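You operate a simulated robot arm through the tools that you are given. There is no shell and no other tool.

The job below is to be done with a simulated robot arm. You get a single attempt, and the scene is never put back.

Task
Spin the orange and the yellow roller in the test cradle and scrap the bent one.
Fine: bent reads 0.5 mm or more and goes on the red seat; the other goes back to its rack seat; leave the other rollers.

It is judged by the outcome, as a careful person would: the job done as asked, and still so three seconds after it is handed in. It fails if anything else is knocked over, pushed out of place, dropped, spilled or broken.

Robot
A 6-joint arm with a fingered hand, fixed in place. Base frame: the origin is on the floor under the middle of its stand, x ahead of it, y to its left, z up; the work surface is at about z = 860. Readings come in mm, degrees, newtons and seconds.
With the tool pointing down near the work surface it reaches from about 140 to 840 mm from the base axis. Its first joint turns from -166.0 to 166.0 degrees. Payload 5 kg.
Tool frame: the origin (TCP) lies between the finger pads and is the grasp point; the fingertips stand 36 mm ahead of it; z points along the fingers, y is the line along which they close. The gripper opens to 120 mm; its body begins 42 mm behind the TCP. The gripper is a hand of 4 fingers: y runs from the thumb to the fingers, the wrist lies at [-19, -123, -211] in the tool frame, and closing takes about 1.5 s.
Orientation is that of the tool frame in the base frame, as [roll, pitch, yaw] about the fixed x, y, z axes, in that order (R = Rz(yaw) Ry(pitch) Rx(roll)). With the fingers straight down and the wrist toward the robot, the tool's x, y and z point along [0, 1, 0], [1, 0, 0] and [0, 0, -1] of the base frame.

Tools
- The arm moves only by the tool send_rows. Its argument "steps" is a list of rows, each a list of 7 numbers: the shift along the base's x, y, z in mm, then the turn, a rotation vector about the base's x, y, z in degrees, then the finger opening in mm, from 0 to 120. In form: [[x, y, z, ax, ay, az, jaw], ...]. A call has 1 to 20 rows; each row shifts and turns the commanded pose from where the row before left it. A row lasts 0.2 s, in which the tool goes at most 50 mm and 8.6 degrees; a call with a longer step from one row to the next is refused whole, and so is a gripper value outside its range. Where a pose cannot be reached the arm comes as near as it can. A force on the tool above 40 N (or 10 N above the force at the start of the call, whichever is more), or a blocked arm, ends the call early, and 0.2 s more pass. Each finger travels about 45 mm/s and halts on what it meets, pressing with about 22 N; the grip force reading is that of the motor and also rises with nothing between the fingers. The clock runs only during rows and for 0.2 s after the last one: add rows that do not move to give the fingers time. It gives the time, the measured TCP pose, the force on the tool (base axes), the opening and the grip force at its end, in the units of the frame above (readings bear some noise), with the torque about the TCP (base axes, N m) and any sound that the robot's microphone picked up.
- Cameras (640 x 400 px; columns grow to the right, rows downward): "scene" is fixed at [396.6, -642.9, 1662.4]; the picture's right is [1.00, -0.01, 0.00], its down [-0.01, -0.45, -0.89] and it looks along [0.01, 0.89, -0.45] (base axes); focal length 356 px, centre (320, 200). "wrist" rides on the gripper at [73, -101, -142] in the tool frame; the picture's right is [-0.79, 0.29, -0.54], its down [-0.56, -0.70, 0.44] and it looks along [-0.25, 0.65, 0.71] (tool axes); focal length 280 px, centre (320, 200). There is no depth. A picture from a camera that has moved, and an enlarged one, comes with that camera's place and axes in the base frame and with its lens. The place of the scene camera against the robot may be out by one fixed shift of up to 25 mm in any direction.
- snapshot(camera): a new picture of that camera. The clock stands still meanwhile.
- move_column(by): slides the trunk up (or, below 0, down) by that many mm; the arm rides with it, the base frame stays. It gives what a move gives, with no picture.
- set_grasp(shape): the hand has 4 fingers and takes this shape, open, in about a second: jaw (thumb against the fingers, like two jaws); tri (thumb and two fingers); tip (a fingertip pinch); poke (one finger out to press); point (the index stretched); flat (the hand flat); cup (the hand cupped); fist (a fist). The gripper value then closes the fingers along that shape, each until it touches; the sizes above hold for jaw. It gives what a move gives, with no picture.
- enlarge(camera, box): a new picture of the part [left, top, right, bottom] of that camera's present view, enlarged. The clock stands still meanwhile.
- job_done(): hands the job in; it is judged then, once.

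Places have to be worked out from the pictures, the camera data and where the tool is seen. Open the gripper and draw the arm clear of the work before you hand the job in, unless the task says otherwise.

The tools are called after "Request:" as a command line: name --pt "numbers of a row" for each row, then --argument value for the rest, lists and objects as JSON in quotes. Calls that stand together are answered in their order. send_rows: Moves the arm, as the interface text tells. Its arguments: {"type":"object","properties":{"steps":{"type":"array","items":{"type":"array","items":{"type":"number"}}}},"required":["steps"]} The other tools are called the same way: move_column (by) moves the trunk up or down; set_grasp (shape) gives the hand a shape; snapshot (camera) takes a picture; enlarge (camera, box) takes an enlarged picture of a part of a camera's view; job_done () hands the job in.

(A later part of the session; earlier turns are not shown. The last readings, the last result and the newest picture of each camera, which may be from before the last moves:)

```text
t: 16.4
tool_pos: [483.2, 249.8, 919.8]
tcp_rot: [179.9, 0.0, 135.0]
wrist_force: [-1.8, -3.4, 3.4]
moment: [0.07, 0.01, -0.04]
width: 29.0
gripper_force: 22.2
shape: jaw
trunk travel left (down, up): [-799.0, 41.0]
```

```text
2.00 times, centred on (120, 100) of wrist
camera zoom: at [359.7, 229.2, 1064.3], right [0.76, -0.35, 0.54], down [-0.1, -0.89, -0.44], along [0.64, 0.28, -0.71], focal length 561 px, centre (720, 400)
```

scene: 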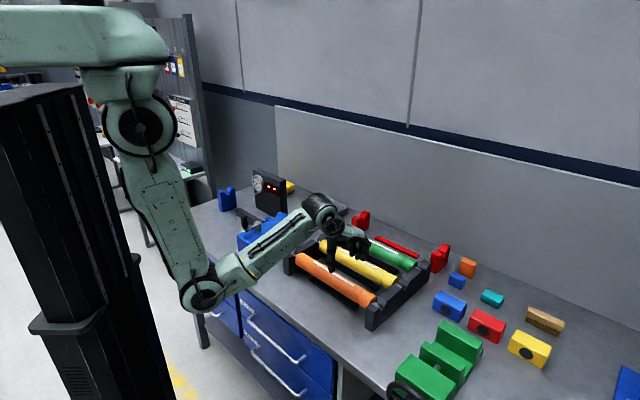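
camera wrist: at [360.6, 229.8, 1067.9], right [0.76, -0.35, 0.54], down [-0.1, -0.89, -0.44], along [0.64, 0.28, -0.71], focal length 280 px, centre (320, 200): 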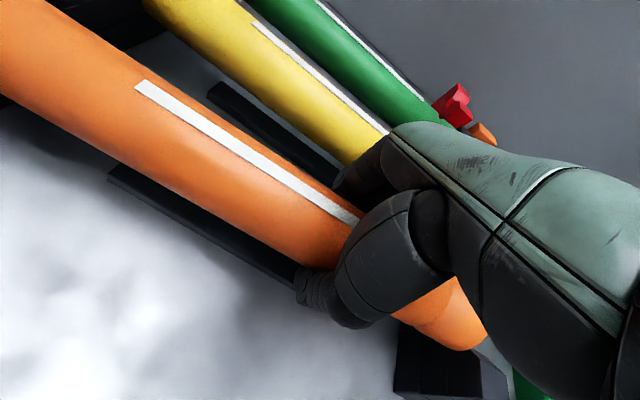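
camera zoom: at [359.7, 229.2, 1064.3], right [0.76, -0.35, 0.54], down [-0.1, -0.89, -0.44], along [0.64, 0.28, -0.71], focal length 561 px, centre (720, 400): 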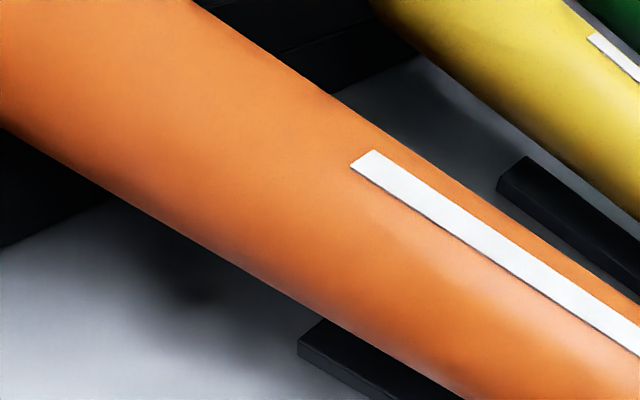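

Contact force is now upward (about 3.4 N), so it is resting on its seats. I open the fingers and see how it settles.

Request:
send_rows --pt "0 0 0 0 0 0 40" --pt "0 0 0 0 0 0 55" --pt "0 0 0 0 0 0 70" --pt "0 0 0 0 0 0 84" --pt "0 0 0 0 0 0 84" --pt "0 0 0 0 0 0 84"

Request:
enlarge --camera "scene" --box '[330, 250, 420, 320]'

Request:
snapshot --camera "wrist"

```text
t: 17.8
tool_pos: [483.6, 250.2, 919.2]
tcp_rot: [180.0, 0.0, 135.0]
wrist_force: [-0.2, -0.4, -0.1]
moment: [-0.01, 0.0, -0.01]
width: 83.3
gripper_force: 0.1
shape: jaw
trunk travel left (down, up): [-799.0, 41.0]
```

```text
5.71 times, centred on (375, 285) of scene
camera zoom: at [396.6, -642.9, 1662.4], right [1.0, -0.01, 0.0], down [-0.01, -0.45, -0.89], along [0.01, 0.89, -0.45], focal length 2033 px, centre (6, -286)
```

zoom: 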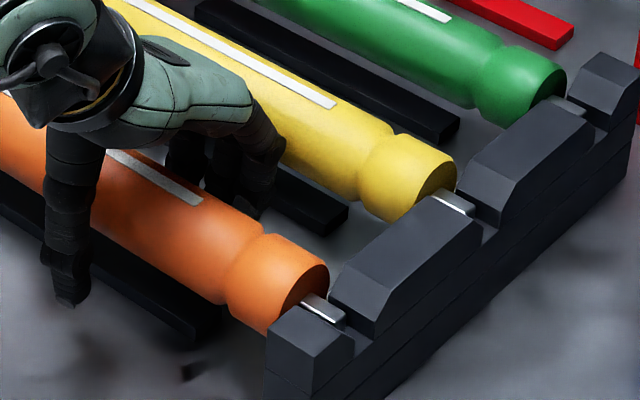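

```text
taken
camera wrist: at [360.2, 229.8, 1063.8], right [0.76, -0.35, 0.54], down [-0.1, -0.89, -0.44], along [0.64, 0.28, -0.71], focal length 280 px, centre (320, 200)
```

wrist: 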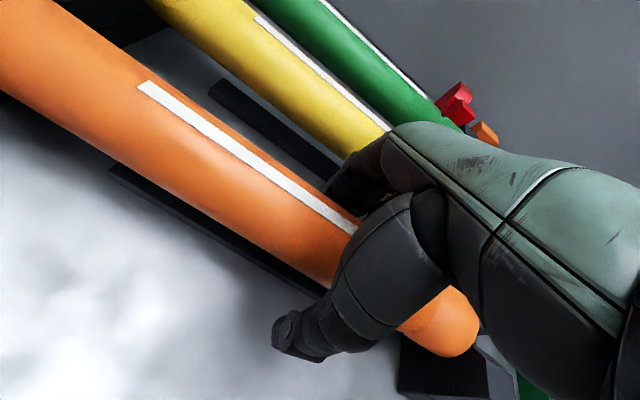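

The roller settled back into its slots (shifted only ~3 mm along its axis). I rise clear and try the "tri" shape to see where its two fingers lie; they might let the probe pass while I hold the roller near its balance point.

Request:
send_rows --pt "0 0 20 0 0 0 84" --pt "0 0 30 0 0 0 84" --pt "0 0 40 0 0 0 84" --pt "0 0 40 0 0 0 84" --pt "0 0 40 0 0 0 100" --pt "0 0 0 0 0 0 119" --pt "0 0 0 0 0 0 119"

Request:
set_grasp --shape "tri"

Request:
snapshot --camera "wrist"

Request:
enlarge --camera "scene" --box '[310, 180, 400, 260]'

```text
t: 19.4
tool_pos: [481.9, 249.8, 1090.5]
tcp_rot: [180.0, 0.0, 134.9]
wrist_force: [0.2, 0.7, 0.5]
moment: [0.0, 0.01, -0.02]
width: 118.2
gripper_force: 0.0
shape: jaw
trunk travel left (down, up): [-799.0, 41.0]
```

```text
t: 20.3
tool_pos: [481.2, 250.7, 1089.3]
tcp_rot: [-179.9, 0.0, 135.0]
wrist_force: [-0.6, -1.0, 1.0]
moment: [0.01, -0.03, 0.02]
width: 119.4
gripper_force: 0.0
shape: tri
trunk travel left (down, up): [-799.0, 41.0]
```

```text
taken
camera wrist: at [358.7, 230.2, 1233.9], right [0.76, -0.35, 0.54], down [-0.1, -0.89, -0.44], along [0.64, 0.28, -0.71], focal length 280 px, centre (320, 200)
```

wrist: 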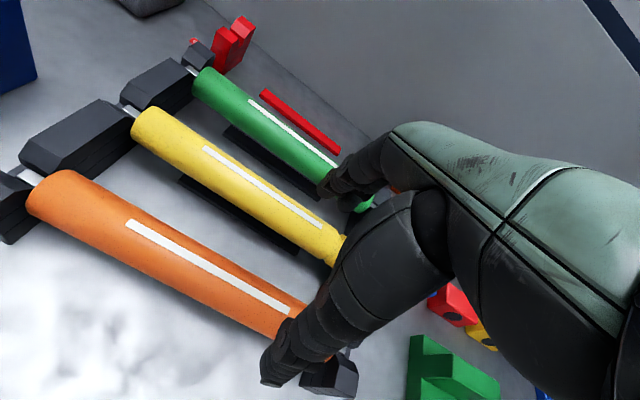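

```text
5.00 times, centred on (355, 220) of scene
camera zoom: at [396.6, -642.9, 1662.4], right [1.0, -0.01, 0.0], down [-0.01, -0.45, -0.89], along [0.01, 0.89, -0.45], focal length 1779 px, centre (145, 100)
```

zoom: 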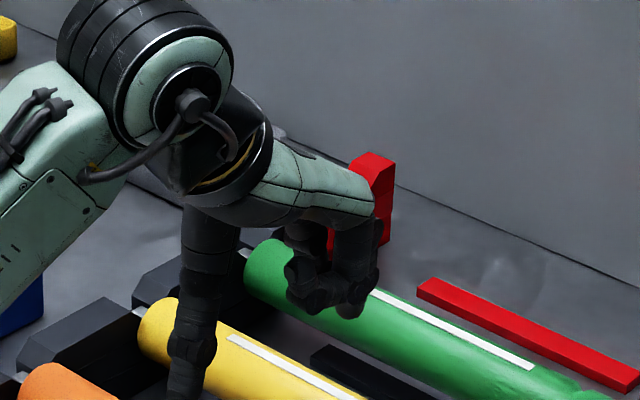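

Request:
enlarge --camera "scene" --box '[335, 205, 395, 250]'

Request:
enlarge --camera "wrist" --box '[290, 110, 450, 230]'

```text
8.89 times, centred on (365, 228) of scene
camera zoom: at [396.6, -642.9, 1662.4], right [1.0, -0.01, 0.0], down [-0.01, -0.45, -0.89], along [0.01, 0.89, -0.45], focal length 3162 px, centre (-80, -44)
```

zoom: 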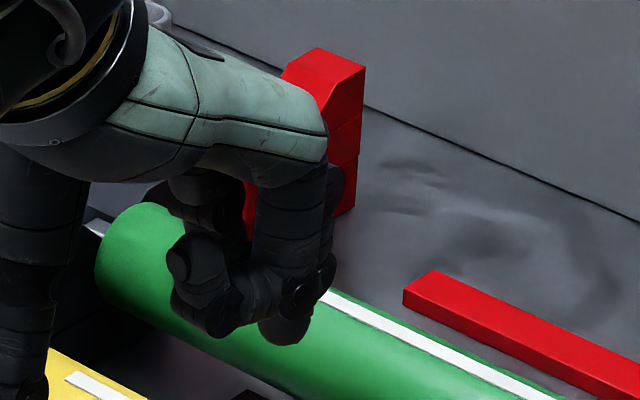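

```text
3.33 times, centred on (370, 170) of wrist
camera zoom: at [358.7, 230.2, 1233.9], right [0.76, -0.35, 0.54], down [-0.1, -0.89, -0.44], along [0.64, 0.28, -0.71], focal length 935 px, centre (153, 300)
```

zoom: 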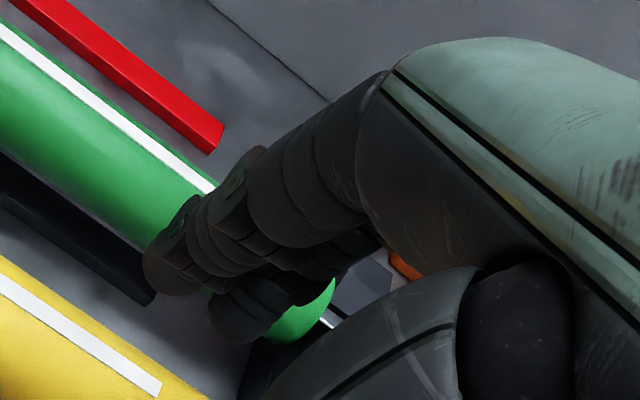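

In "tri" the two remaining fingers still straddle the centre, so it gains nothing. I go back to "jaw" and measure the finger edge accurately, since a smaller offset (~25 mm) should both clear the probe and hold level.

Request:
set_grasp --shape "jaw"

Request:
send_rows --pt "0 0 0 0 0 0 60" --pt "0 0 0 0 0 0 40" --pt "0 0 0 0 0 0 40" --pt "0 0 0 0 0 0 40" --pt "0 0 0 0 0 0 40" --pt "0 0 0 0 0 0 40"

Request:
snapshot --camera "wrist"

Request:
enlarge --camera "wrist" --box '[260, 120, 420, 320]'

Request:
enlarge --camera "scene" --box '[325, 205, 385, 255]'

```text
t: 21.2
tool_pos: [481.3, 250.1, 1089.5]
tcp_rot: [180.0, 0.0, 134.9]
wrist_force: [0.6, 0.0, 0.0]
moment: [0.02, -0.01, 0.02]
width: 119.9
gripper_force: 0.0
shape: jaw
trunk travel left (down, up): [-799.0, 41.0]
```

```text
t: 22.6
tool_pos: [482.4, 248.3, 1089.5]
tcp_rot: [180.0, 0.0, 135.0]
wrist_force: [0.2, 0.6, -0.1]
moment: [0.02, 0.0, 0.03]
width: 40.0
gripper_force: 0.1
shape: jaw
trunk travel left (down, up): [-799.0, 41.0]
```

```text
taken
camera wrist: at [358.7, 230.2, 1233.9], right [0.76, -0.35, 0.54], down [-0.1, -0.89, -0.44], along [0.64, 0.28, -0.71], focal length 280 px, centre (320, 200)
```

wrist: 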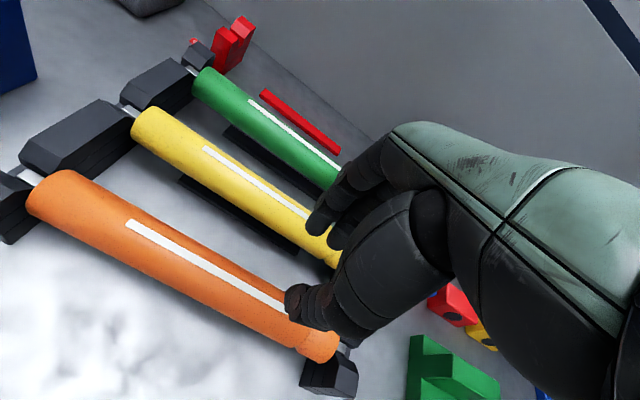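

```text
2.00 times, centred on (340, 220) of wrist
camera zoom: at [358.7, 230.2, 1233.9], right [0.76, -0.35, 0.54], down [-0.1, -0.89, -0.44], along [0.64, 0.28, -0.71], focal length 561 px, centre (280, 160)
```

zoom: 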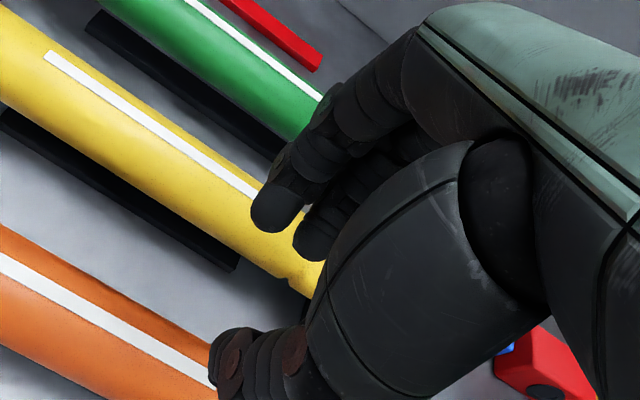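

```text
8.00 times, centred on (355, 230) of scene
camera zoom: at [396.6, -642.9, 1662.4], right [1.0, -0.01, 0.0], down [-0.01, -0.45, -0.89], along [0.01, 0.89, -0.45], focal length 2846 px, centre (40, -40)
```

zoom: 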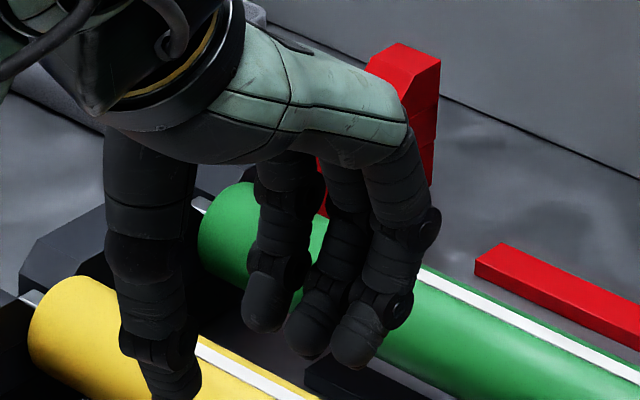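

In "jaw" the index finger's edge is 19 mm left of the TCP, so an offset of about +23 mm clears the probe. The orange roller's centre is now at s≈116.6; I go down at s≈139.6, a touch lower for a deeper wrap, and grip again.

Request:
send_rows --pt "-8 9 -5 0 0 0 60" --pt "-9 9.6 -10 0 0 0 84" --pt "0 0 -20 0 0 0 84" --pt "0 0 -25 0 0 0 84" --pt "0 0 -30 0 0 0 84" --pt "0 0 -25 0 0 0 84" --pt "0 0 -20 0 0 0 84" --pt "0 0 -15 0 0 0 84" --pt "0 0 -12 0 0 0 84" --pt "0 0 -10 0 0 0 84" --pt "0 0 0 0 0 0 84"

Request:
snapshot --camera "wrist"

```text
t: 25.0
tool_pos: [466.2, 268.9, 918.7]
tcp_rot: [-179.9, 0.0, 134.9]
wrist_force: [0.0, 0.1, 0.1]
moment: [0.0, 0.02, -0.03]
width: 83.9
gripper_force: 0.0
shape: jaw
trunk travel left (down, up): [-799.0, 41.0]
```

```text
taken
camera wrist: at [342.7, 248.6, 1062.0], right [0.76, -0.35, 0.54], down [-0.1, -0.89, -0.44], along [0.64, 0.28, -0.71], focal length 280 px, centre (320, 200)
```

wrist: 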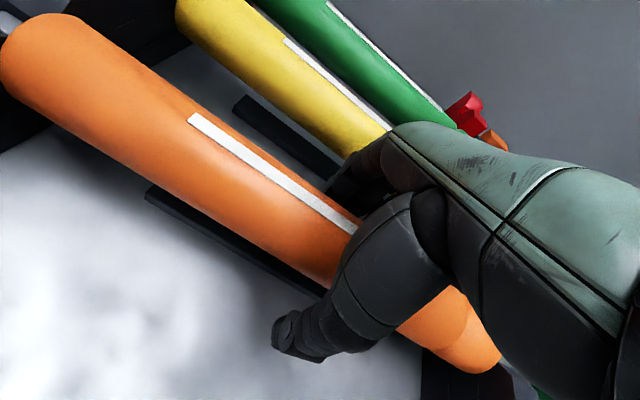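

Positioned around the roller without contact. I close, wait for full force, and lift only 15 mm to see whether it stays level.

Request:
send_rows --pt "0 0 -1 0 0 0 60" --pt "0 0 0 0 0 0 40" --pt "0 0 0 0 0 0 10" --pt "0 0 0 0 0 0 0" --pt "0 0 0 0 0 0 0" --pt "0 0 0 0 0 0 0" --pt "0 0 0 0 0 0 0" --pt "0 0 0 0 0 0 0"

Request:
send_rows --pt "0 0 3 0 0 0 0" --pt "0 0 4 0 0 0 0" --pt "0 0 4 0 0 0 0" --pt "0 0 4 0 0 0 0" --pt "0 0 0 0 0 0 0" --pt "0 0 0 0 0 0 0"

Request:
snapshot --camera "wrist"

Request:
enlarge --camera "scene" --box '[280, 220, 410, 320]'

```text
t: 26.8
tool_pos: [466.6, 267.9, 917.4]
tcp_rot: [-179.9, 0.1, 135.0]
wrist_force: [-0.5, 0.1, 0.2]
moment: [0.07, 0.05, 0.03]
width: 27.0
gripper_force: 22.3
shape: jaw
trunk travel left (down, up): [-799.0, 41.0]
```

```text
t: 28.2
tool_pos: [466.8, 268.3, 933.0]
tcp_rot: [-180.0, 0.0, 135.0]
wrist_force: [0.5, -0.4, -4.6]
moment: [-0.04, -0.02, 0.01]
width: 26.9
gripper_force: 22.0
shape: jaw
trunk travel left (down, up): [-799.0, 41.0]
```

```text
taken
camera wrist: at [343.3, 248.6, 1076.0], right [0.76, -0.35, 0.54], down [-0.1, -0.89, -0.44], along [0.64, 0.28, -0.71], focal length 280 px, centre (320, 200)
```

wrist: 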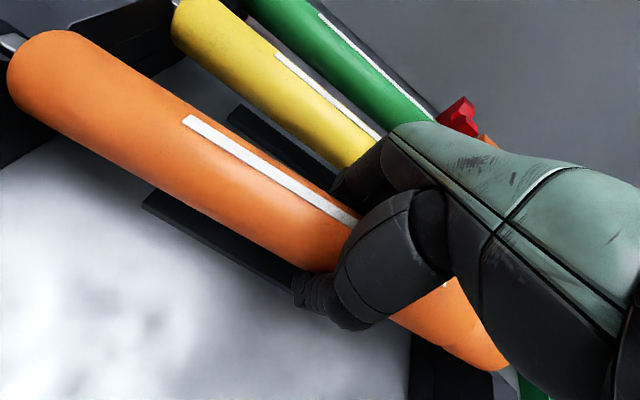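

```text
4.00 times, centred on (345, 270) of scene
camera zoom: at [396.6, -642.9, 1662.4], right [1.0, -0.01, 0.0], down [-0.01, -0.45, -0.89], along [0.01, 0.89, -0.45], focal length 1423 px, centre (220, -80)
```

zoom: 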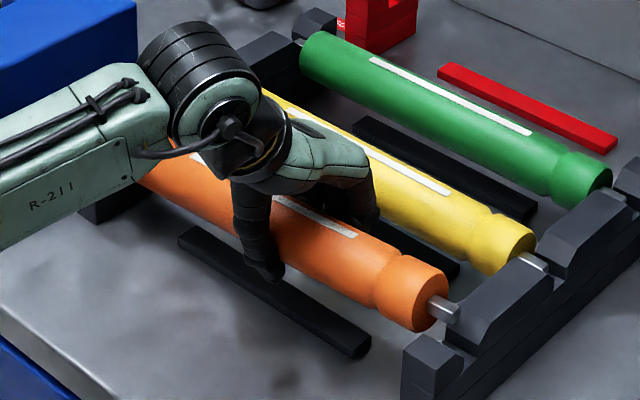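

The left end is still lagging in its slot, so the grip pivots easily. I lift in further small steps to see at what tilt the roller locks in the hand and the left journal leaves the slot (the slot still guides it meanwhile).

Request:
send_rows --pt "0 0 5 0 0 0 0" --pt "0 0 5 0 0 0 0" --pt "0 0 5 0 0 0 0" --pt "0 0 5 0 0 0 0" --pt "0 0 0 0 0 0 0"

Request:
snapshot --camera "wrist"

Request:
enlarge --camera "scene" --box '[280, 220, 410, 320]'

```text
t: 29.4
tool_pos: [465.9, 269.0, 952.5]
tcp_rot: [180.0, 0.0, 135.0]
wrist_force: [1.2, 0.2, -6.7]
moment: [-0.11, -0.09, 0.0]
width: 26.4
gripper_force: 22.1
shape: jaw
trunk travel left (down, up): [-799.0, 41.0]
```

```text
taken
camera wrist: at [343.6, 248.3, 1096.1], right [0.76, -0.35, 0.54], down [-0.1, -0.89, -0.44], along [0.64, 0.28, -0.71], focal length 280 px, centre (320, 200)
```

wrist: 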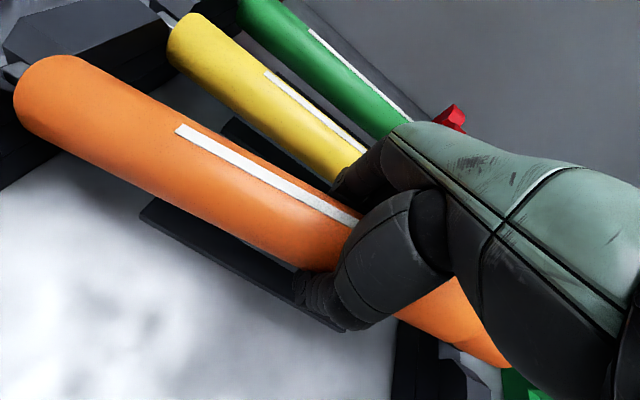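

```text
4.00 times, centred on (345, 270) of scene
camera zoom: at [396.6, -642.9, 1662.4], right [1.0, -0.01, 0.0], down [-0.01, -0.45, -0.89], along [0.01, 0.89, -0.45], focal length 1423 px, centre (220, -80)
```

zoom: 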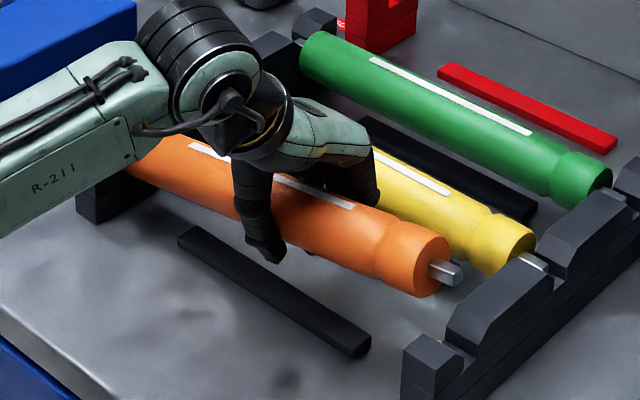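

Request:
send_rows --pt "0 0 5 0 0 0 0" --pt "0 0 5 0 0 0 0" --pt "0 0 5 0 0 0 0" --pt "0 0 5 0 0 0 0" --pt "0 0 0 0 0 0 0"

Request:
snapshot --camera "wrist"

Request:
enlarge --camera "wrist" --box '[0, 0, 200, 160]'

Request:
enlarge --camera "scene" --box '[280, 220, 410, 320]'

```text
t: 30.6
tool_pos: [467.3, 267.7, 972.5]
tcp_rot: [-180.0, 0.1, 135.0]
wrist_force: [1.0, -0.1, -6.2]
moment: [-0.12, -0.08, -0.02]
width: 26.5
gripper_force: 22.5
shape: jaw
trunk travel left (down, up): [-799.0, 41.0]
```

```text
taken
camera wrist: at [343.5, 248.4, 1115.9], right [0.76, -0.35, 0.54], down [-0.1, -0.89, -0.44], along [0.64, 0.28, -0.71], focal length 280 px, centre (320, 200)
```

wrist: 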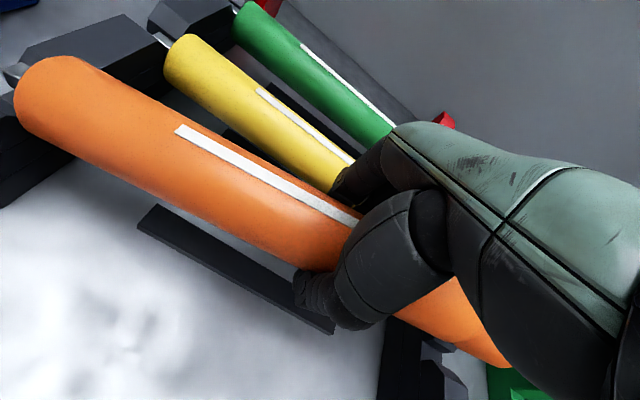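

```text
2.50 times, centred on (100, 80) of wrist
camera zoom: at [343.5, 248.4, 1115.9], right [0.76, -0.35, 0.54], down [-0.1, -0.89, -0.44], along [0.64, 0.28, -0.71], focal length 701 px, centre (870, 500)
```

zoom: 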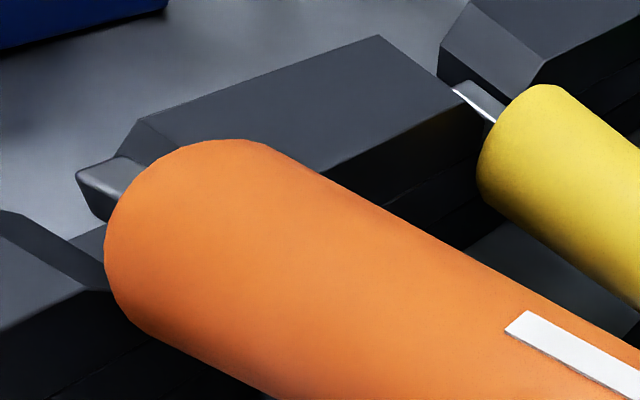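

```text
4.00 times, centred on (345, 270) of scene
camera zoom: at [396.6, -642.9, 1662.4], right [1.0, -0.01, 0.0], down [-0.01, -0.45, -0.89], along [0.01, 0.89, -0.45], focal length 1423 px, centre (220, -80)
```

zoom: 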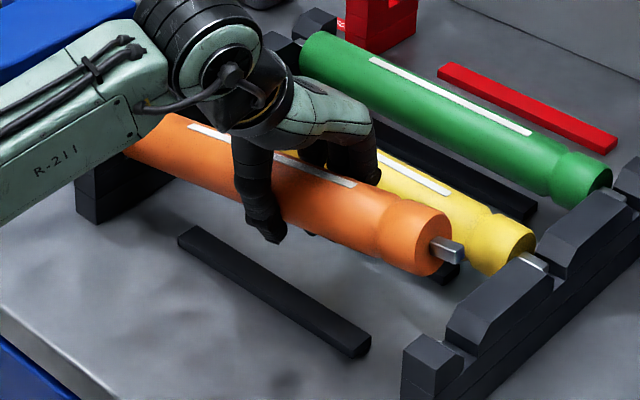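

The wrist view between the last two steps did not change in the hand frame, so the roller is now held firmly, tilted about 10.5° (left end low), weight ≈6.3 N. I lift to carrying height and roll the hand 10.5° about the table's depth axis to level the roller.

Request:
send_rows --pt "0 0 10 0 0 0 0" --pt "0 0 15 0 0 0 0" --pt "0 0 20 0 0 0 0" --pt "0 0 20 0.6 0.6 0 0" --pt "0 0 20 1 1 0 0" --pt "0 0 20 1.2 1.2 0 0" --pt "0 0 20 1.2 1.2 0 0" --pt "0 0 15 1.2 1.2 0 0" --pt "0 0 10 1.2 1.2 0 0" --pt "0 0 5 1 1 0 0" --pt "0 0 0 0 0 0 0" --pt "0 0 0 0 0 0 0"

Request:
snapshot --camera "wrist"

Request:
snapshot --camera "scene"

Request:
enlarge --camera "scene" --box '[270, 160, 400, 260]'

```text
t: 33.2
tool_pos: [466.8, 268.5, 1128.5]
tcp_rot: [180.0, -10.5, 135.1]
wrist_force: [-0.8, 0.0, -5.9]
moment: [-0.09, -0.09, 0.01]
width: 26.7
gripper_force: 22.4
shape: jaw
trunk travel left (down, up): [-799.0, 41.0]
```

```text
taken
camera wrist: at [362.9, 229.3, 1282.3], right [0.82, -0.41, 0.39], down [-0.16, -0.83, -0.54], along [0.54, 0.38, -0.75], focal length 280 px, centre (320, 200)
```

wrist: 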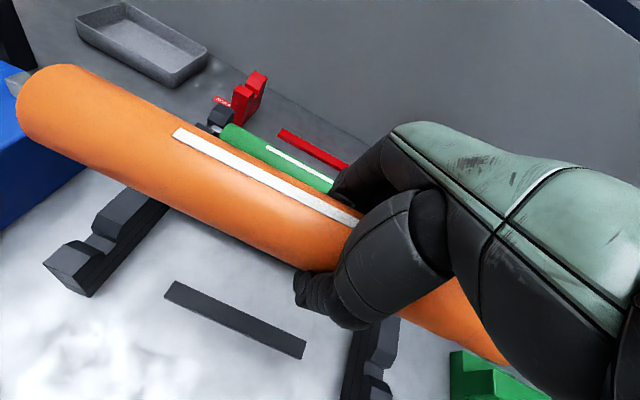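

```text
taken
```

scene: 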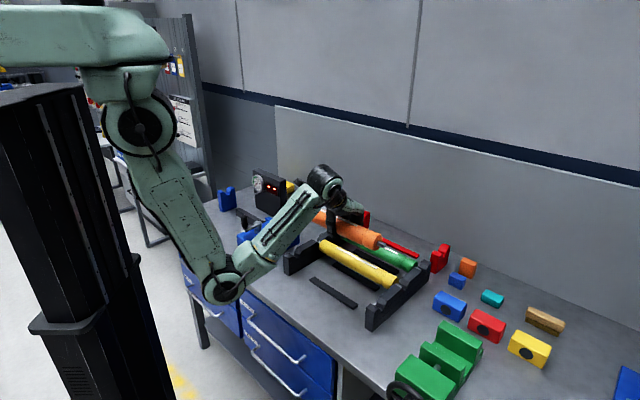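

```text
4.00 times, centred on (335, 210) of scene
camera zoom: at [396.6, -642.9, 1662.4], right [1.0, -0.01, 0.0], down [-0.01, -0.45, -0.89], along [0.01, 0.89, -0.45], focal length 1423 px, centre (260, 160)
```

zoom: 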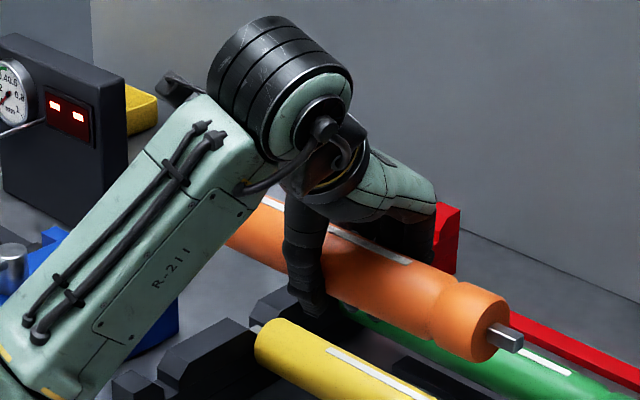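

The roller is now nearly level and well clear of everything. I carry it left and outward toward the cradle at this height, in two legs.

Request:
send_rows --pt "-6 8 0 0.5 0.5 0 0" --pt "-12 16 0 0.5 0.5 0 0" --pt "-17 23.2 0 0 0 0 0" --pt "-18 24.5 0 0 0 0 0" --pt "-18 24.5 0 0 0 0 0" --pt "-18 24.5 0 0 0 0 0" --pt "-18 24.5 0 0 0 0 0" --pt "-18 24.5 0 0 0 0 0" --pt "-18 24.5 0 0 0 0 0" --pt "-15 20 0 0 0 0 0" --pt "-10 14 0 0 0 0 0" --pt "-5 7 0 0 0 0 0" --pt "0 0 0 0 0 0 0"

Request:
snapshot --camera "scene"

Request:
snapshot --camera "wrist"

```text
t: 36.0
tool_pos: [293.2, 503.1, 1127.6]
tcp_rot: [180.0, -11.9, 135.0]
wrist_force: [-0.1, 0.0, -5.1]
moment: [-0.08, -0.07, 0.04]
width: 26.1
gripper_force: 22.0
shape: jaw
trunk travel left (down, up): [-799.0, 41.0]
```

```text
taken
```

scene: 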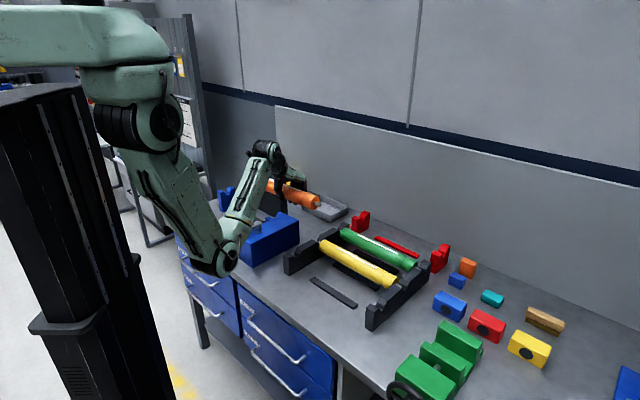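

```text
taken
camera wrist: at [192.0, 462.2, 1282.7], right [0.83, -0.42, 0.37], down [-0.17, -0.82, -0.55], along [0.53, 0.39, -0.75], focal length 280 px, centre (320, 200)
```

wrist: 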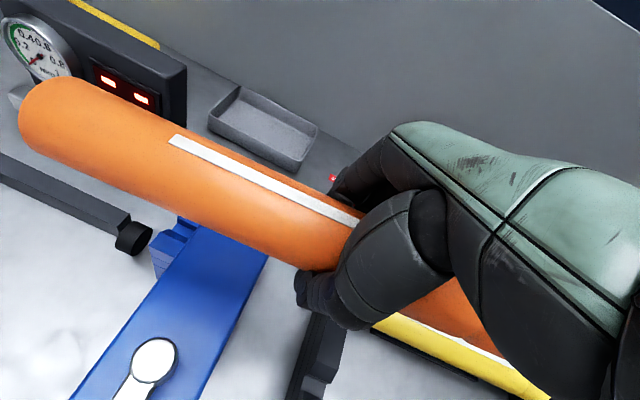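

The roller stays well held (only ~1° more droop). I continue the second leg to above the cradle, adding 1.5° of roll.

Request:
send_rows --pt "-6 8 0 0.5 0.5 0 0" --pt "-12 16 0 0.5 0.5 0 0" --pt "-17 23.2 0 0 0 0 0" --pt "-18 24.5 0 0 0 0 0" --pt "-18 24.5 0 0 0 0 0" --pt "-18 24.5 0 0 0 0 0" --pt "-18 24.5 0 0 0 0 0" --pt "-18 24.5 0 0 0 0 0" --pt "-18 24.5 0 0 0 0 0" --pt "-16 22 0 0 0 0 0" --pt "-11 15.6 0 0 0 0 0" --pt "-6 9 0 0 0 0 0" --pt "0 0 0 0 0 0 0"

Request:
snapshot --camera "scene"

Request:
snapshot --camera "wrist"

Request:
enlarge --camera "scene" --box '[190, 130, 330, 250]'

```text
t: 38.8
tool_pos: [119.2, 745.2, 1125.8]
tcp_rot: [180.0, -13.2, 135.0]
wrist_force: [0.3, 0.1, -4.2]
moment: [-0.08, -0.1, -0.01]
width: 26.0
gripper_force: 22.5
shape: jaw
trunk travel left (down, up): [-799.0, 41.0]
```

```text
taken
```

scene: 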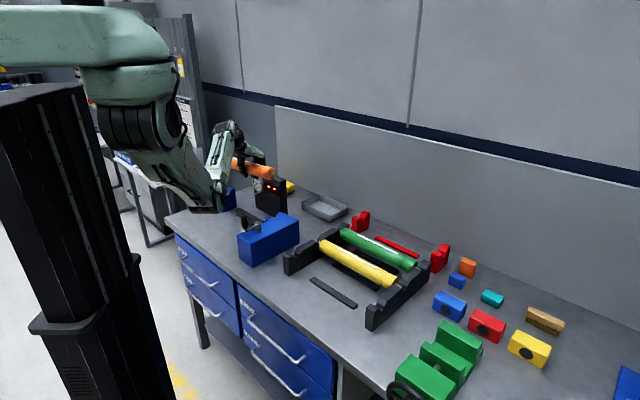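

```text
taken
camera wrist: at [19.5, 700.9, 1283.0], right [0.83, -0.43, 0.35], down [-0.18, -0.81, -0.56], along [0.52, 0.4, -0.75], focal length 280 px, centre (320, 200)
```

wrist: 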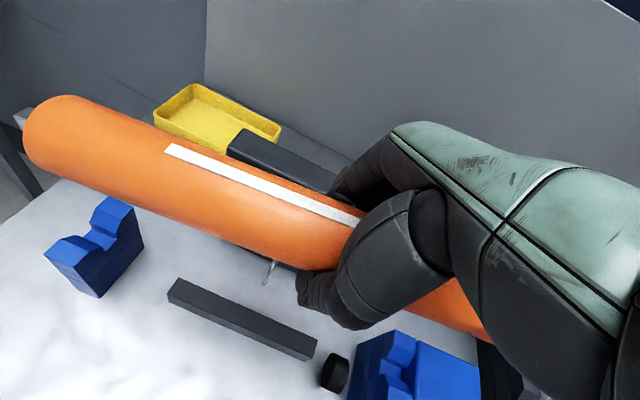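

```text
3.33 times, centred on (260, 190) of scene
camera zoom: at [396.6, -642.9, 1662.4], right [1.0, -0.01, 0.0], down [-0.01, -0.45, -0.89], along [0.01, 0.89, -0.45], focal length 1186 px, centre (520, 233)
```

zoom: 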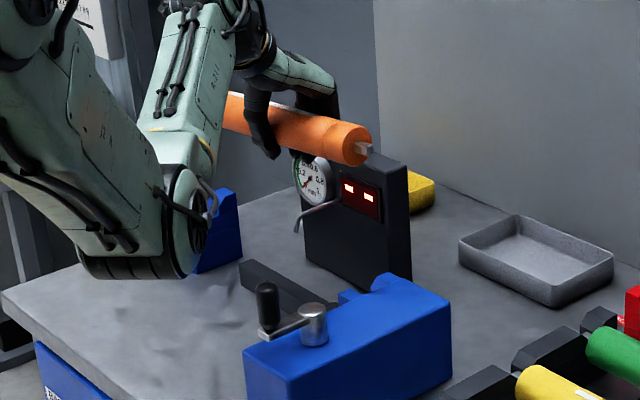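

The hand is above the cradle, but the roller has crept to about 6° left-low. I zoom to determine precisely where the roller lies relative to the V blocks and the probe.

Request:
enlarge --camera "wrist" --box '[0, 70, 200, 220]'

Request:
enlarge --camera "wrist" --box '[200, 150, 400, 400]'

Request:
enlarge --camera "scene" --box '[240, 140, 310, 200]'

```text
2.67 times, centred on (100, 145) of wrist
camera zoom: at [19.5, 700.9, 1283.0], right [0.83, -0.43, 0.35], down [-0.18, -0.81, -0.56], along [0.52, 0.4, -0.75], focal length 748 px, centre (907, 347)
```

zoom: 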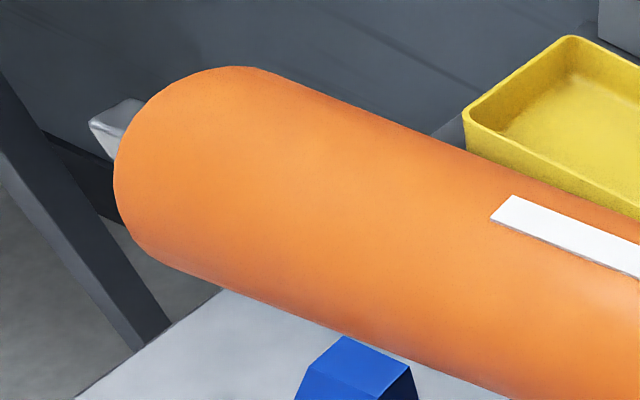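

```text
1.60 times, centred on (300, 275) of wrist
camera zoom: at [19.5, 700.9, 1283.0], right [0.83, -0.43, 0.35], down [-0.18, -0.81, -0.56], along [0.52, 0.4, -0.75], focal length 449 px, centre (352, 80)
```

zoom: 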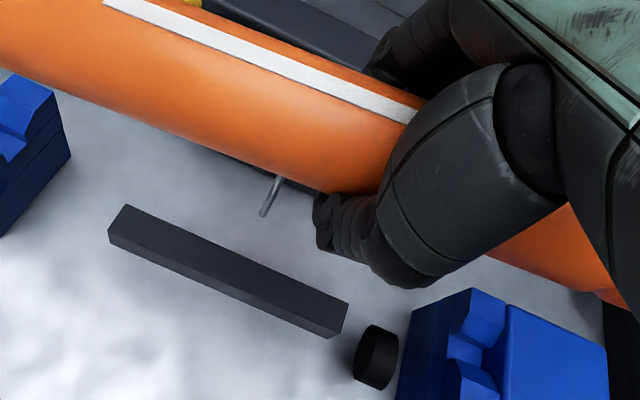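

```text
6.67 times, centred on (275, 170) of scene
camera zoom: at [396.6, -642.9, 1662.4], right [1.0, -0.01, 0.0], down [-0.01, -0.45, -0.89], along [0.01, 0.89, -0.45], focal length 2372 px, centre (620, 400)
```

zoom: 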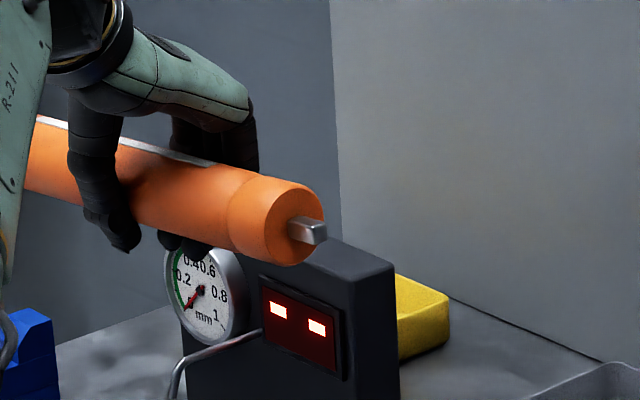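

Triangulating with this view, the probe tip is at s≈-470, r≈637, z≈950-960, and the index finger clears it by ~9 mm. The roller centre is ~31 mm left of the TCP, so I shift 6 mm right, 2 mm inward, and descend to TCP z≈1010, still above the V tops.

Request:
send_rows --pt "1.2 -2.8 -5 0 0 0 0" --pt "1.3 -2.8 -10 0 0 0 0" --pt "0 0 -15 0 0 0 0" --pt "0 0 -18 0 0 0 0" --pt "0 0 -18 0 0 0 0" --pt "0 0 -18 0 0 0 0" --pt "0 0 -14 0 0 0 0" --pt "0 0 -10 0 0 0 0" --pt "0 0 -6 0 0 0 0" --pt "0 0 0 0 0 0 0"

Request:
snapshot --camera "wrist"

Request:
enlarge --camera "wrist" --box '[0, 60, 200, 220]'

Request:
enlarge --camera "scene" --box '[200, 150, 320, 250]'

```text
t: 41.0
tool_pos: [120.5, 740.5, 1011.6]
tcp_rot: [-180.0, -13.3, 135.1]
wrist_force: [0.2, 1.0, -5.8]
moment: [-0.1, -0.09, -0.01]
width: 25.7
gripper_force: 22.7
shape: jaw
trunk travel left (down, up): [-799.0, 41.0]
```

```text
taken
camera wrist: at [21.9, 695.1, 1168.9], right [0.83, -0.43, 0.35], down [-0.18, -0.81, -0.56], along [0.52, 0.4, -0.75], focal length 280 px, centre (320, 200)
```

wrist: 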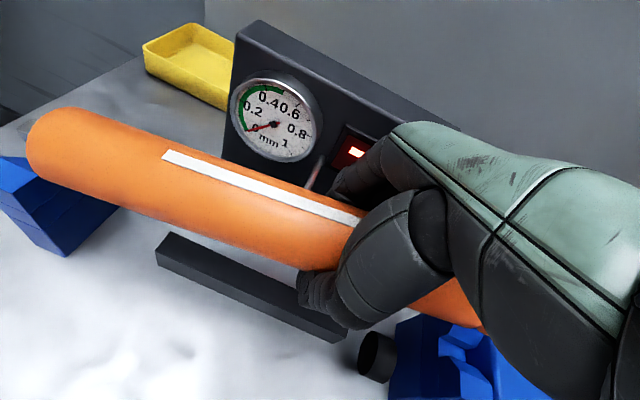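

```text
2.50 times, centred on (100, 140) of wrist
camera zoom: at [21.9, 695.1, 1168.9], right [0.83, -0.43, 0.35], down [-0.18, -0.81, -0.56], along [0.52, 0.4, -0.75], focal length 701 px, centre (870, 350)
```

zoom: 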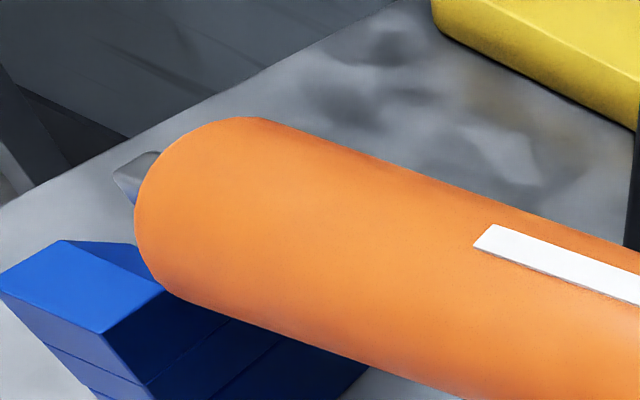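

```text
4.00 times, centred on (260, 200) of scene
camera zoom: at [396.6, -642.9, 1662.4], right [1.0, -0.01, 0.0], down [-0.01, -0.45, -0.89], along [0.01, 0.89, -0.45], focal length 1423 px, centre (560, 200)
```

zoom: 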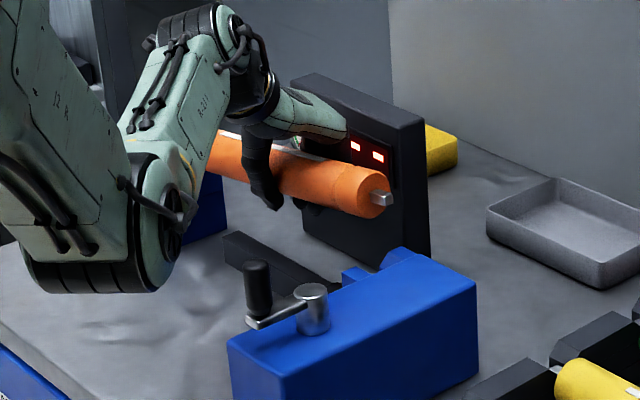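

The roller has drooped further (about 10°), so the left journal will land in its V first; its body end is ~4 mm clear of the V block's inner face. I shift 1 mm right and lower gently until the left journal enters its slot.

Request:
send_rows --pt "0.7 -0.7 -5 0 0 0 0" --pt "0 0 -6 0 0 0 0" --pt "0 0 -6 0 0 0 0" --pt "0 0 -6 0 0 0 0" --pt "0 0 -3 0 0 0 0" --pt "0 0 0 0 0 0 0"

Request:
snapshot --camera "wrist"

Request:
enlarge --camera "wrist" --box '[0, 60, 200, 220]'

Request:
enlarge --camera "scene" --box '[200, 150, 320, 250]'

```text
t: 42.4
tool_pos: [120.7, 738.1, 986.3]
tcp_rot: [180.0, -13.2, 135.0]
wrist_force: [0.2, -0.7, -5.2]
moment: [-0.1, -0.08, 0.0]
width: 25.8
gripper_force: 22.1
shape: jaw
trunk travel left (down, up): [-799.0, 41.0]
```

```text
taken
camera wrist: at [22.0, 694.5, 1143.2], right [0.83, -0.43, 0.35], down [-0.18, -0.81, -0.56], along [0.52, 0.4, -0.75], focal length 280 px, centre (320, 200)
```

wrist: 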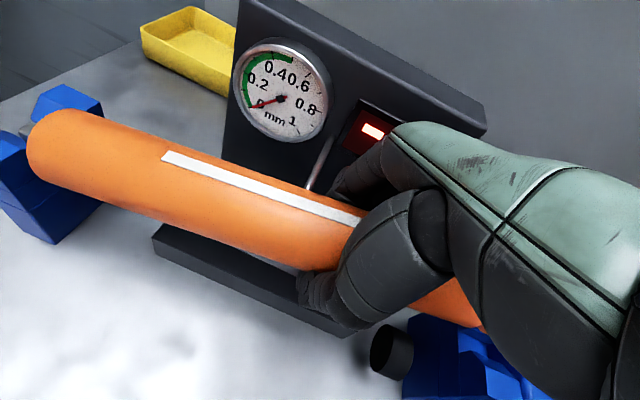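

```text
2.50 times, centred on (100, 140) of wrist
camera zoom: at [22.0, 694.5, 1143.2], right [0.83, -0.43, 0.35], down [-0.18, -0.81, -0.56], along [0.52, 0.4, -0.75], focal length 701 px, centre (870, 350)
```

zoom: 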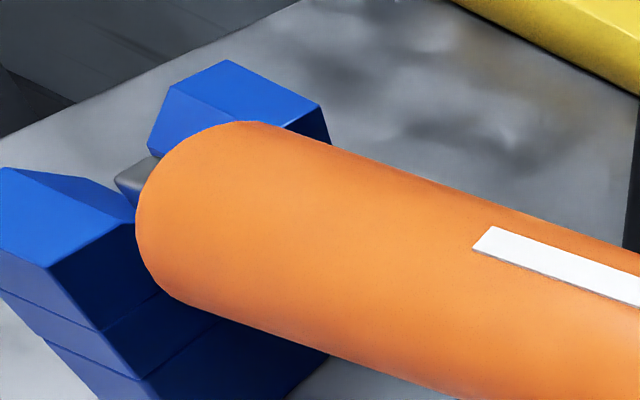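

```text
4.00 times, centred on (260, 200) of scene
camera zoom: at [396.6, -642.9, 1662.4], right [1.0, -0.01, 0.0], down [-0.01, -0.45, -0.89], along [0.01, 0.89, -0.45], focal length 1423 px, centre (560, 200)
```

zoom: 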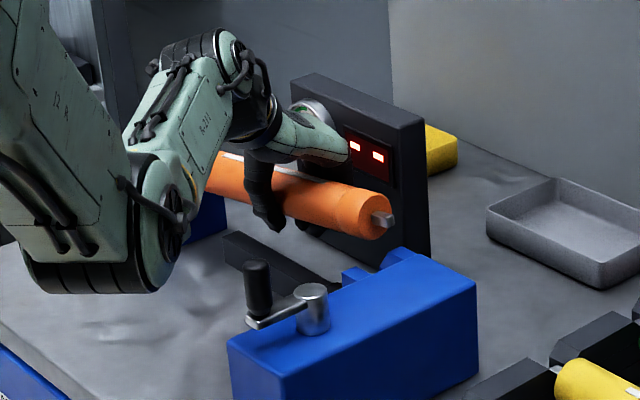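

The left journal is dropping into its slot nicely between the prongs. I keep lowering slowly; the roller should now pivot level as the right end comes down.

Request:
send_rows --pt "0 0 -4 0 0 0 0" --pt "0 0 -4 0 0 0 0" --pt "0 0 -4 0 0 0 0" --pt "0 0 -4 0 0 0 0" --pt "0 0 -4 0 0 0 0" --pt "0 0 0 0 0 0 0"

Request:
snapshot --camera "wrist"

Request:
enlarge --camera "wrist" --box '[0, 60, 200, 220]'

Request:
enlarge --camera "scene" --box '[200, 150, 320, 250]'

```text
t: 43.8
tool_pos: [121.2, 739.0, 967.9]
tcp_rot: [-180.0, -13.4, 135.0]
wrist_force: [1.0, 0.1, -4.7]
moment: [0.05, 0.0, -0.14]
width: 25.9
gripper_force: 21.4
shape: jaw
trunk travel left (down, up): [-799.0, 41.0]
```

```text
taken
camera wrist: at [22.5, 694.3, 1123.5], right [0.83, -0.43, 0.35], down [-0.18, -0.81, -0.56], along [0.52, 0.4, -0.75], focal length 280 px, centre (320, 200)
```

wrist: 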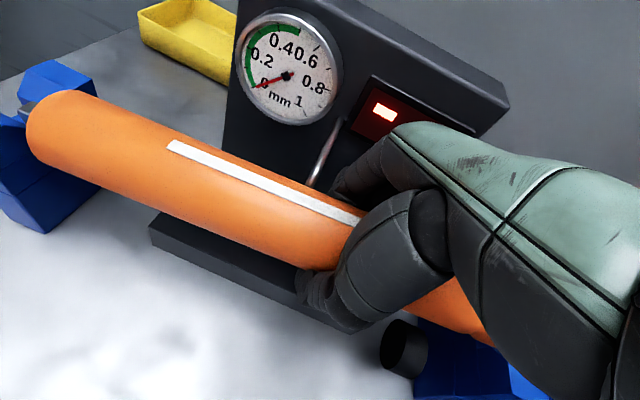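

```text
2.50 times, centred on (100, 140) of wrist
camera zoom: at [22.5, 694.3, 1123.5], right [0.83, -0.43, 0.35], down [-0.18, -0.81, -0.56], along [0.52, 0.4, -0.75], focal length 701 px, centre (870, 350)
```

zoom: 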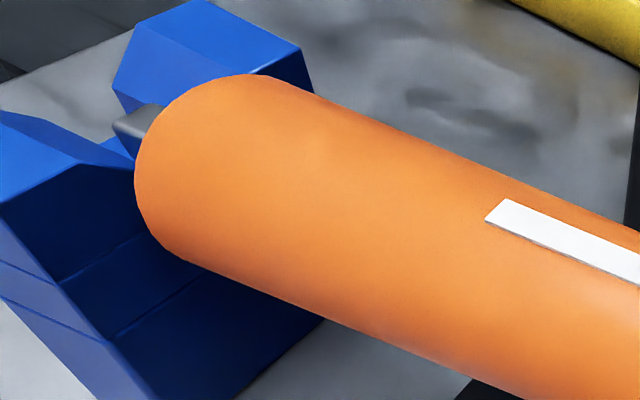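

```text
4.00 times, centred on (260, 200) of scene
camera zoom: at [396.6, -642.9, 1662.4], right [1.0, -0.01, 0.0], down [-0.01, -0.45, -0.89], along [0.01, 0.89, -0.45], focal length 1423 px, centre (560, 200)
```

zoom: 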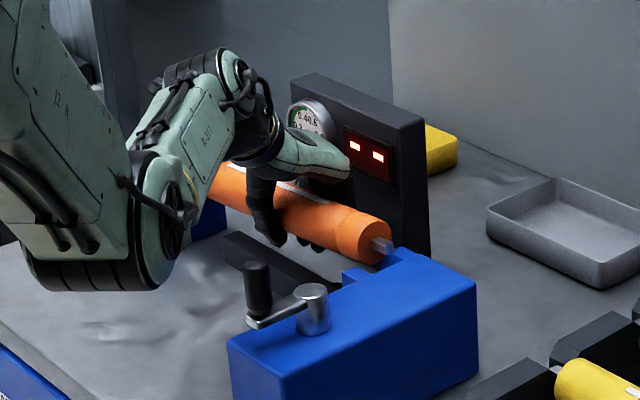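

The roller is levelling as intended with the left journal seated. I continue down another 14 mm and look at the right end.

Request:
send_rows --pt "0 0 -4 0 0 0 0" --pt "0 0 -4 0 0 0 0" --pt "0 0 -3 0 0 0 0" --pt "0 0 -3 0 0 0 0" --pt "0 0 0 0 0 0 0"

Request:
snapshot --camera "wrist"

Request:
enlarge --camera "wrist" --box '[240, 140, 500, 400]'

Request:
enlarge --camera "scene" --box '[235, 170, 325, 240]'

```text
t: 45.0
tool_pos: [120.5, 737.1, 955.9]
tcp_rot: [179.8, -13.4, 135.1]
wrist_force: [-1.7, -2.6, 8.7]
moment: [0.0, 0.04, -0.09]
width: 25.6
gripper_force: 21.8
shape: jaw
trunk travel left (down, up): [-799.0, 41.0]
```

```text
taken
camera wrist: at [21.5, 692.8, 1111.6], right [0.83, -0.43, 0.35], down [-0.18, -0.81, -0.56], along [0.52, 0.41, -0.75], focal length 280 px, centre (320, 200)
```

wrist: 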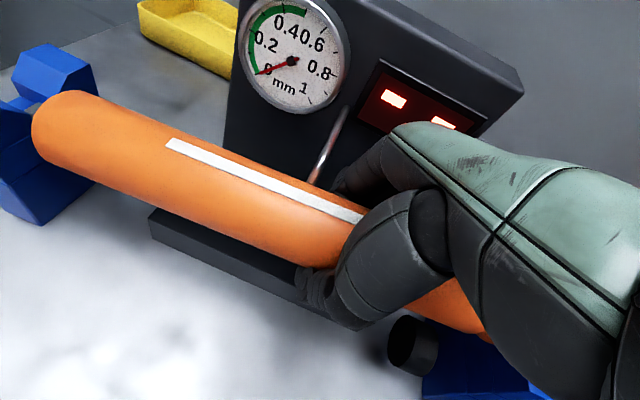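

```text
1.54 times, centred on (370, 270) of wrist
camera zoom: at [21.5, 692.8, 1111.6], right [0.83, -0.43, 0.35], down [-0.18, -0.81, -0.56], along [0.52, 0.41, -0.75], focal length 431 px, centre (243, 92)
```

zoom: 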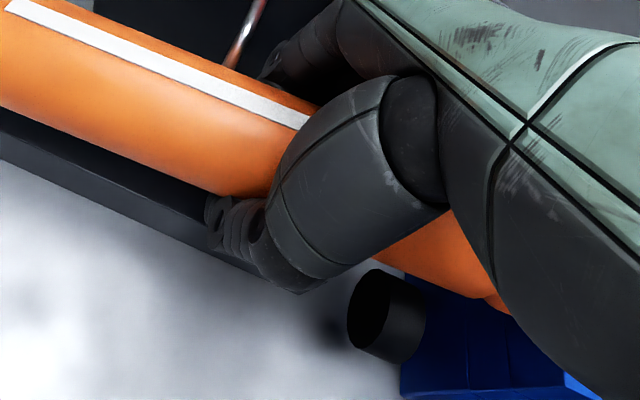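

```text
5.71 times, centred on (280, 205) of scene
camera zoom: at [396.6, -642.9, 1662.4], right [1.0, -0.01, 0.0], down [-0.01, -0.45, -0.89], along [0.01, 0.89, -0.45], focal length 2033 px, centre (549, 171)
```

zoom: 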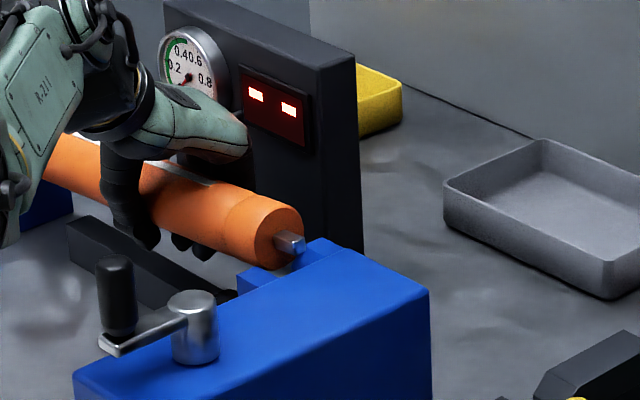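

There is an upward contact force of ~9 N (and ~3 N inward) at z≈956 while the right end is still high, so something near the hand touches. I zoom in around the probe and fingers before going on.

Request:
enlarge --camera "wrist" --box '[270, 90, 430, 210]'

Request:
enlarge --camera "wrist" --box '[280, 240, 440, 360]'

Request:
enlarge --camera "scene" --box '[240, 180, 300, 230]'

```text
3.33 times, centred on (350, 150) of wrist
camera zoom: at [21.5, 692.8, 1111.6], right [0.83, -0.43, 0.35], down [-0.18, -0.81, -0.56], along [0.52, 0.41, -0.75], focal length 935 px, centre (220, 367)
```

zoom: 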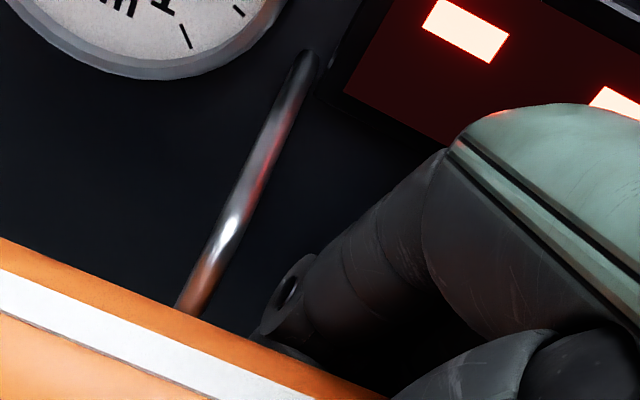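

```text
3.33 times, centred on (360, 300) of wrist
camera zoom: at [21.5, 692.8, 1111.6], right [0.83, -0.43, 0.35], down [-0.18, -0.81, -0.56], along [0.52, 0.41, -0.75], focal length 935 px, centre (187, -133)
```

zoom: 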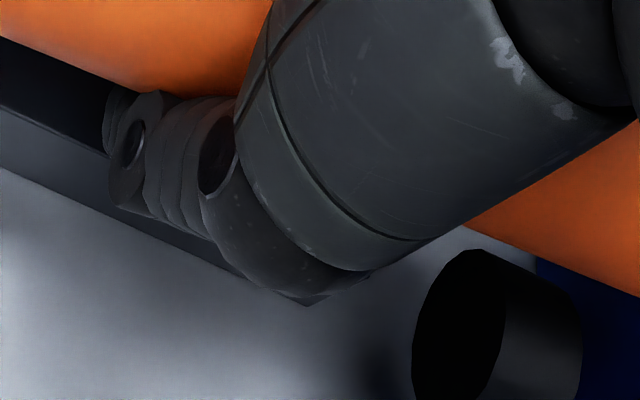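

```text
8.00 times, centred on (270, 205) of scene
camera zoom: at [396.6, -642.9, 1662.4], right [1.0, -0.01, 0.0], down [-0.01, -0.45, -0.89], along [0.01, 0.89, -0.45], focal length 2846 px, centre (720, 160)
```

zoom: 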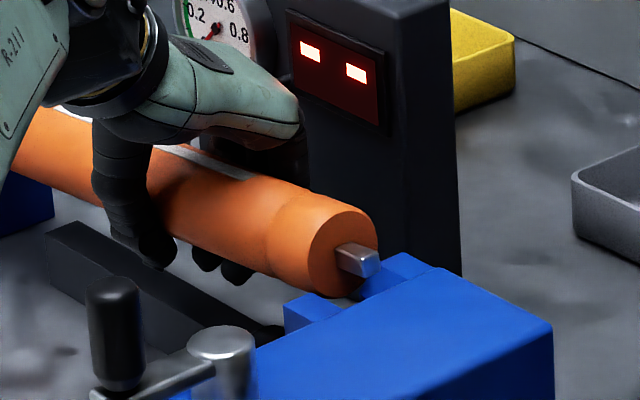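

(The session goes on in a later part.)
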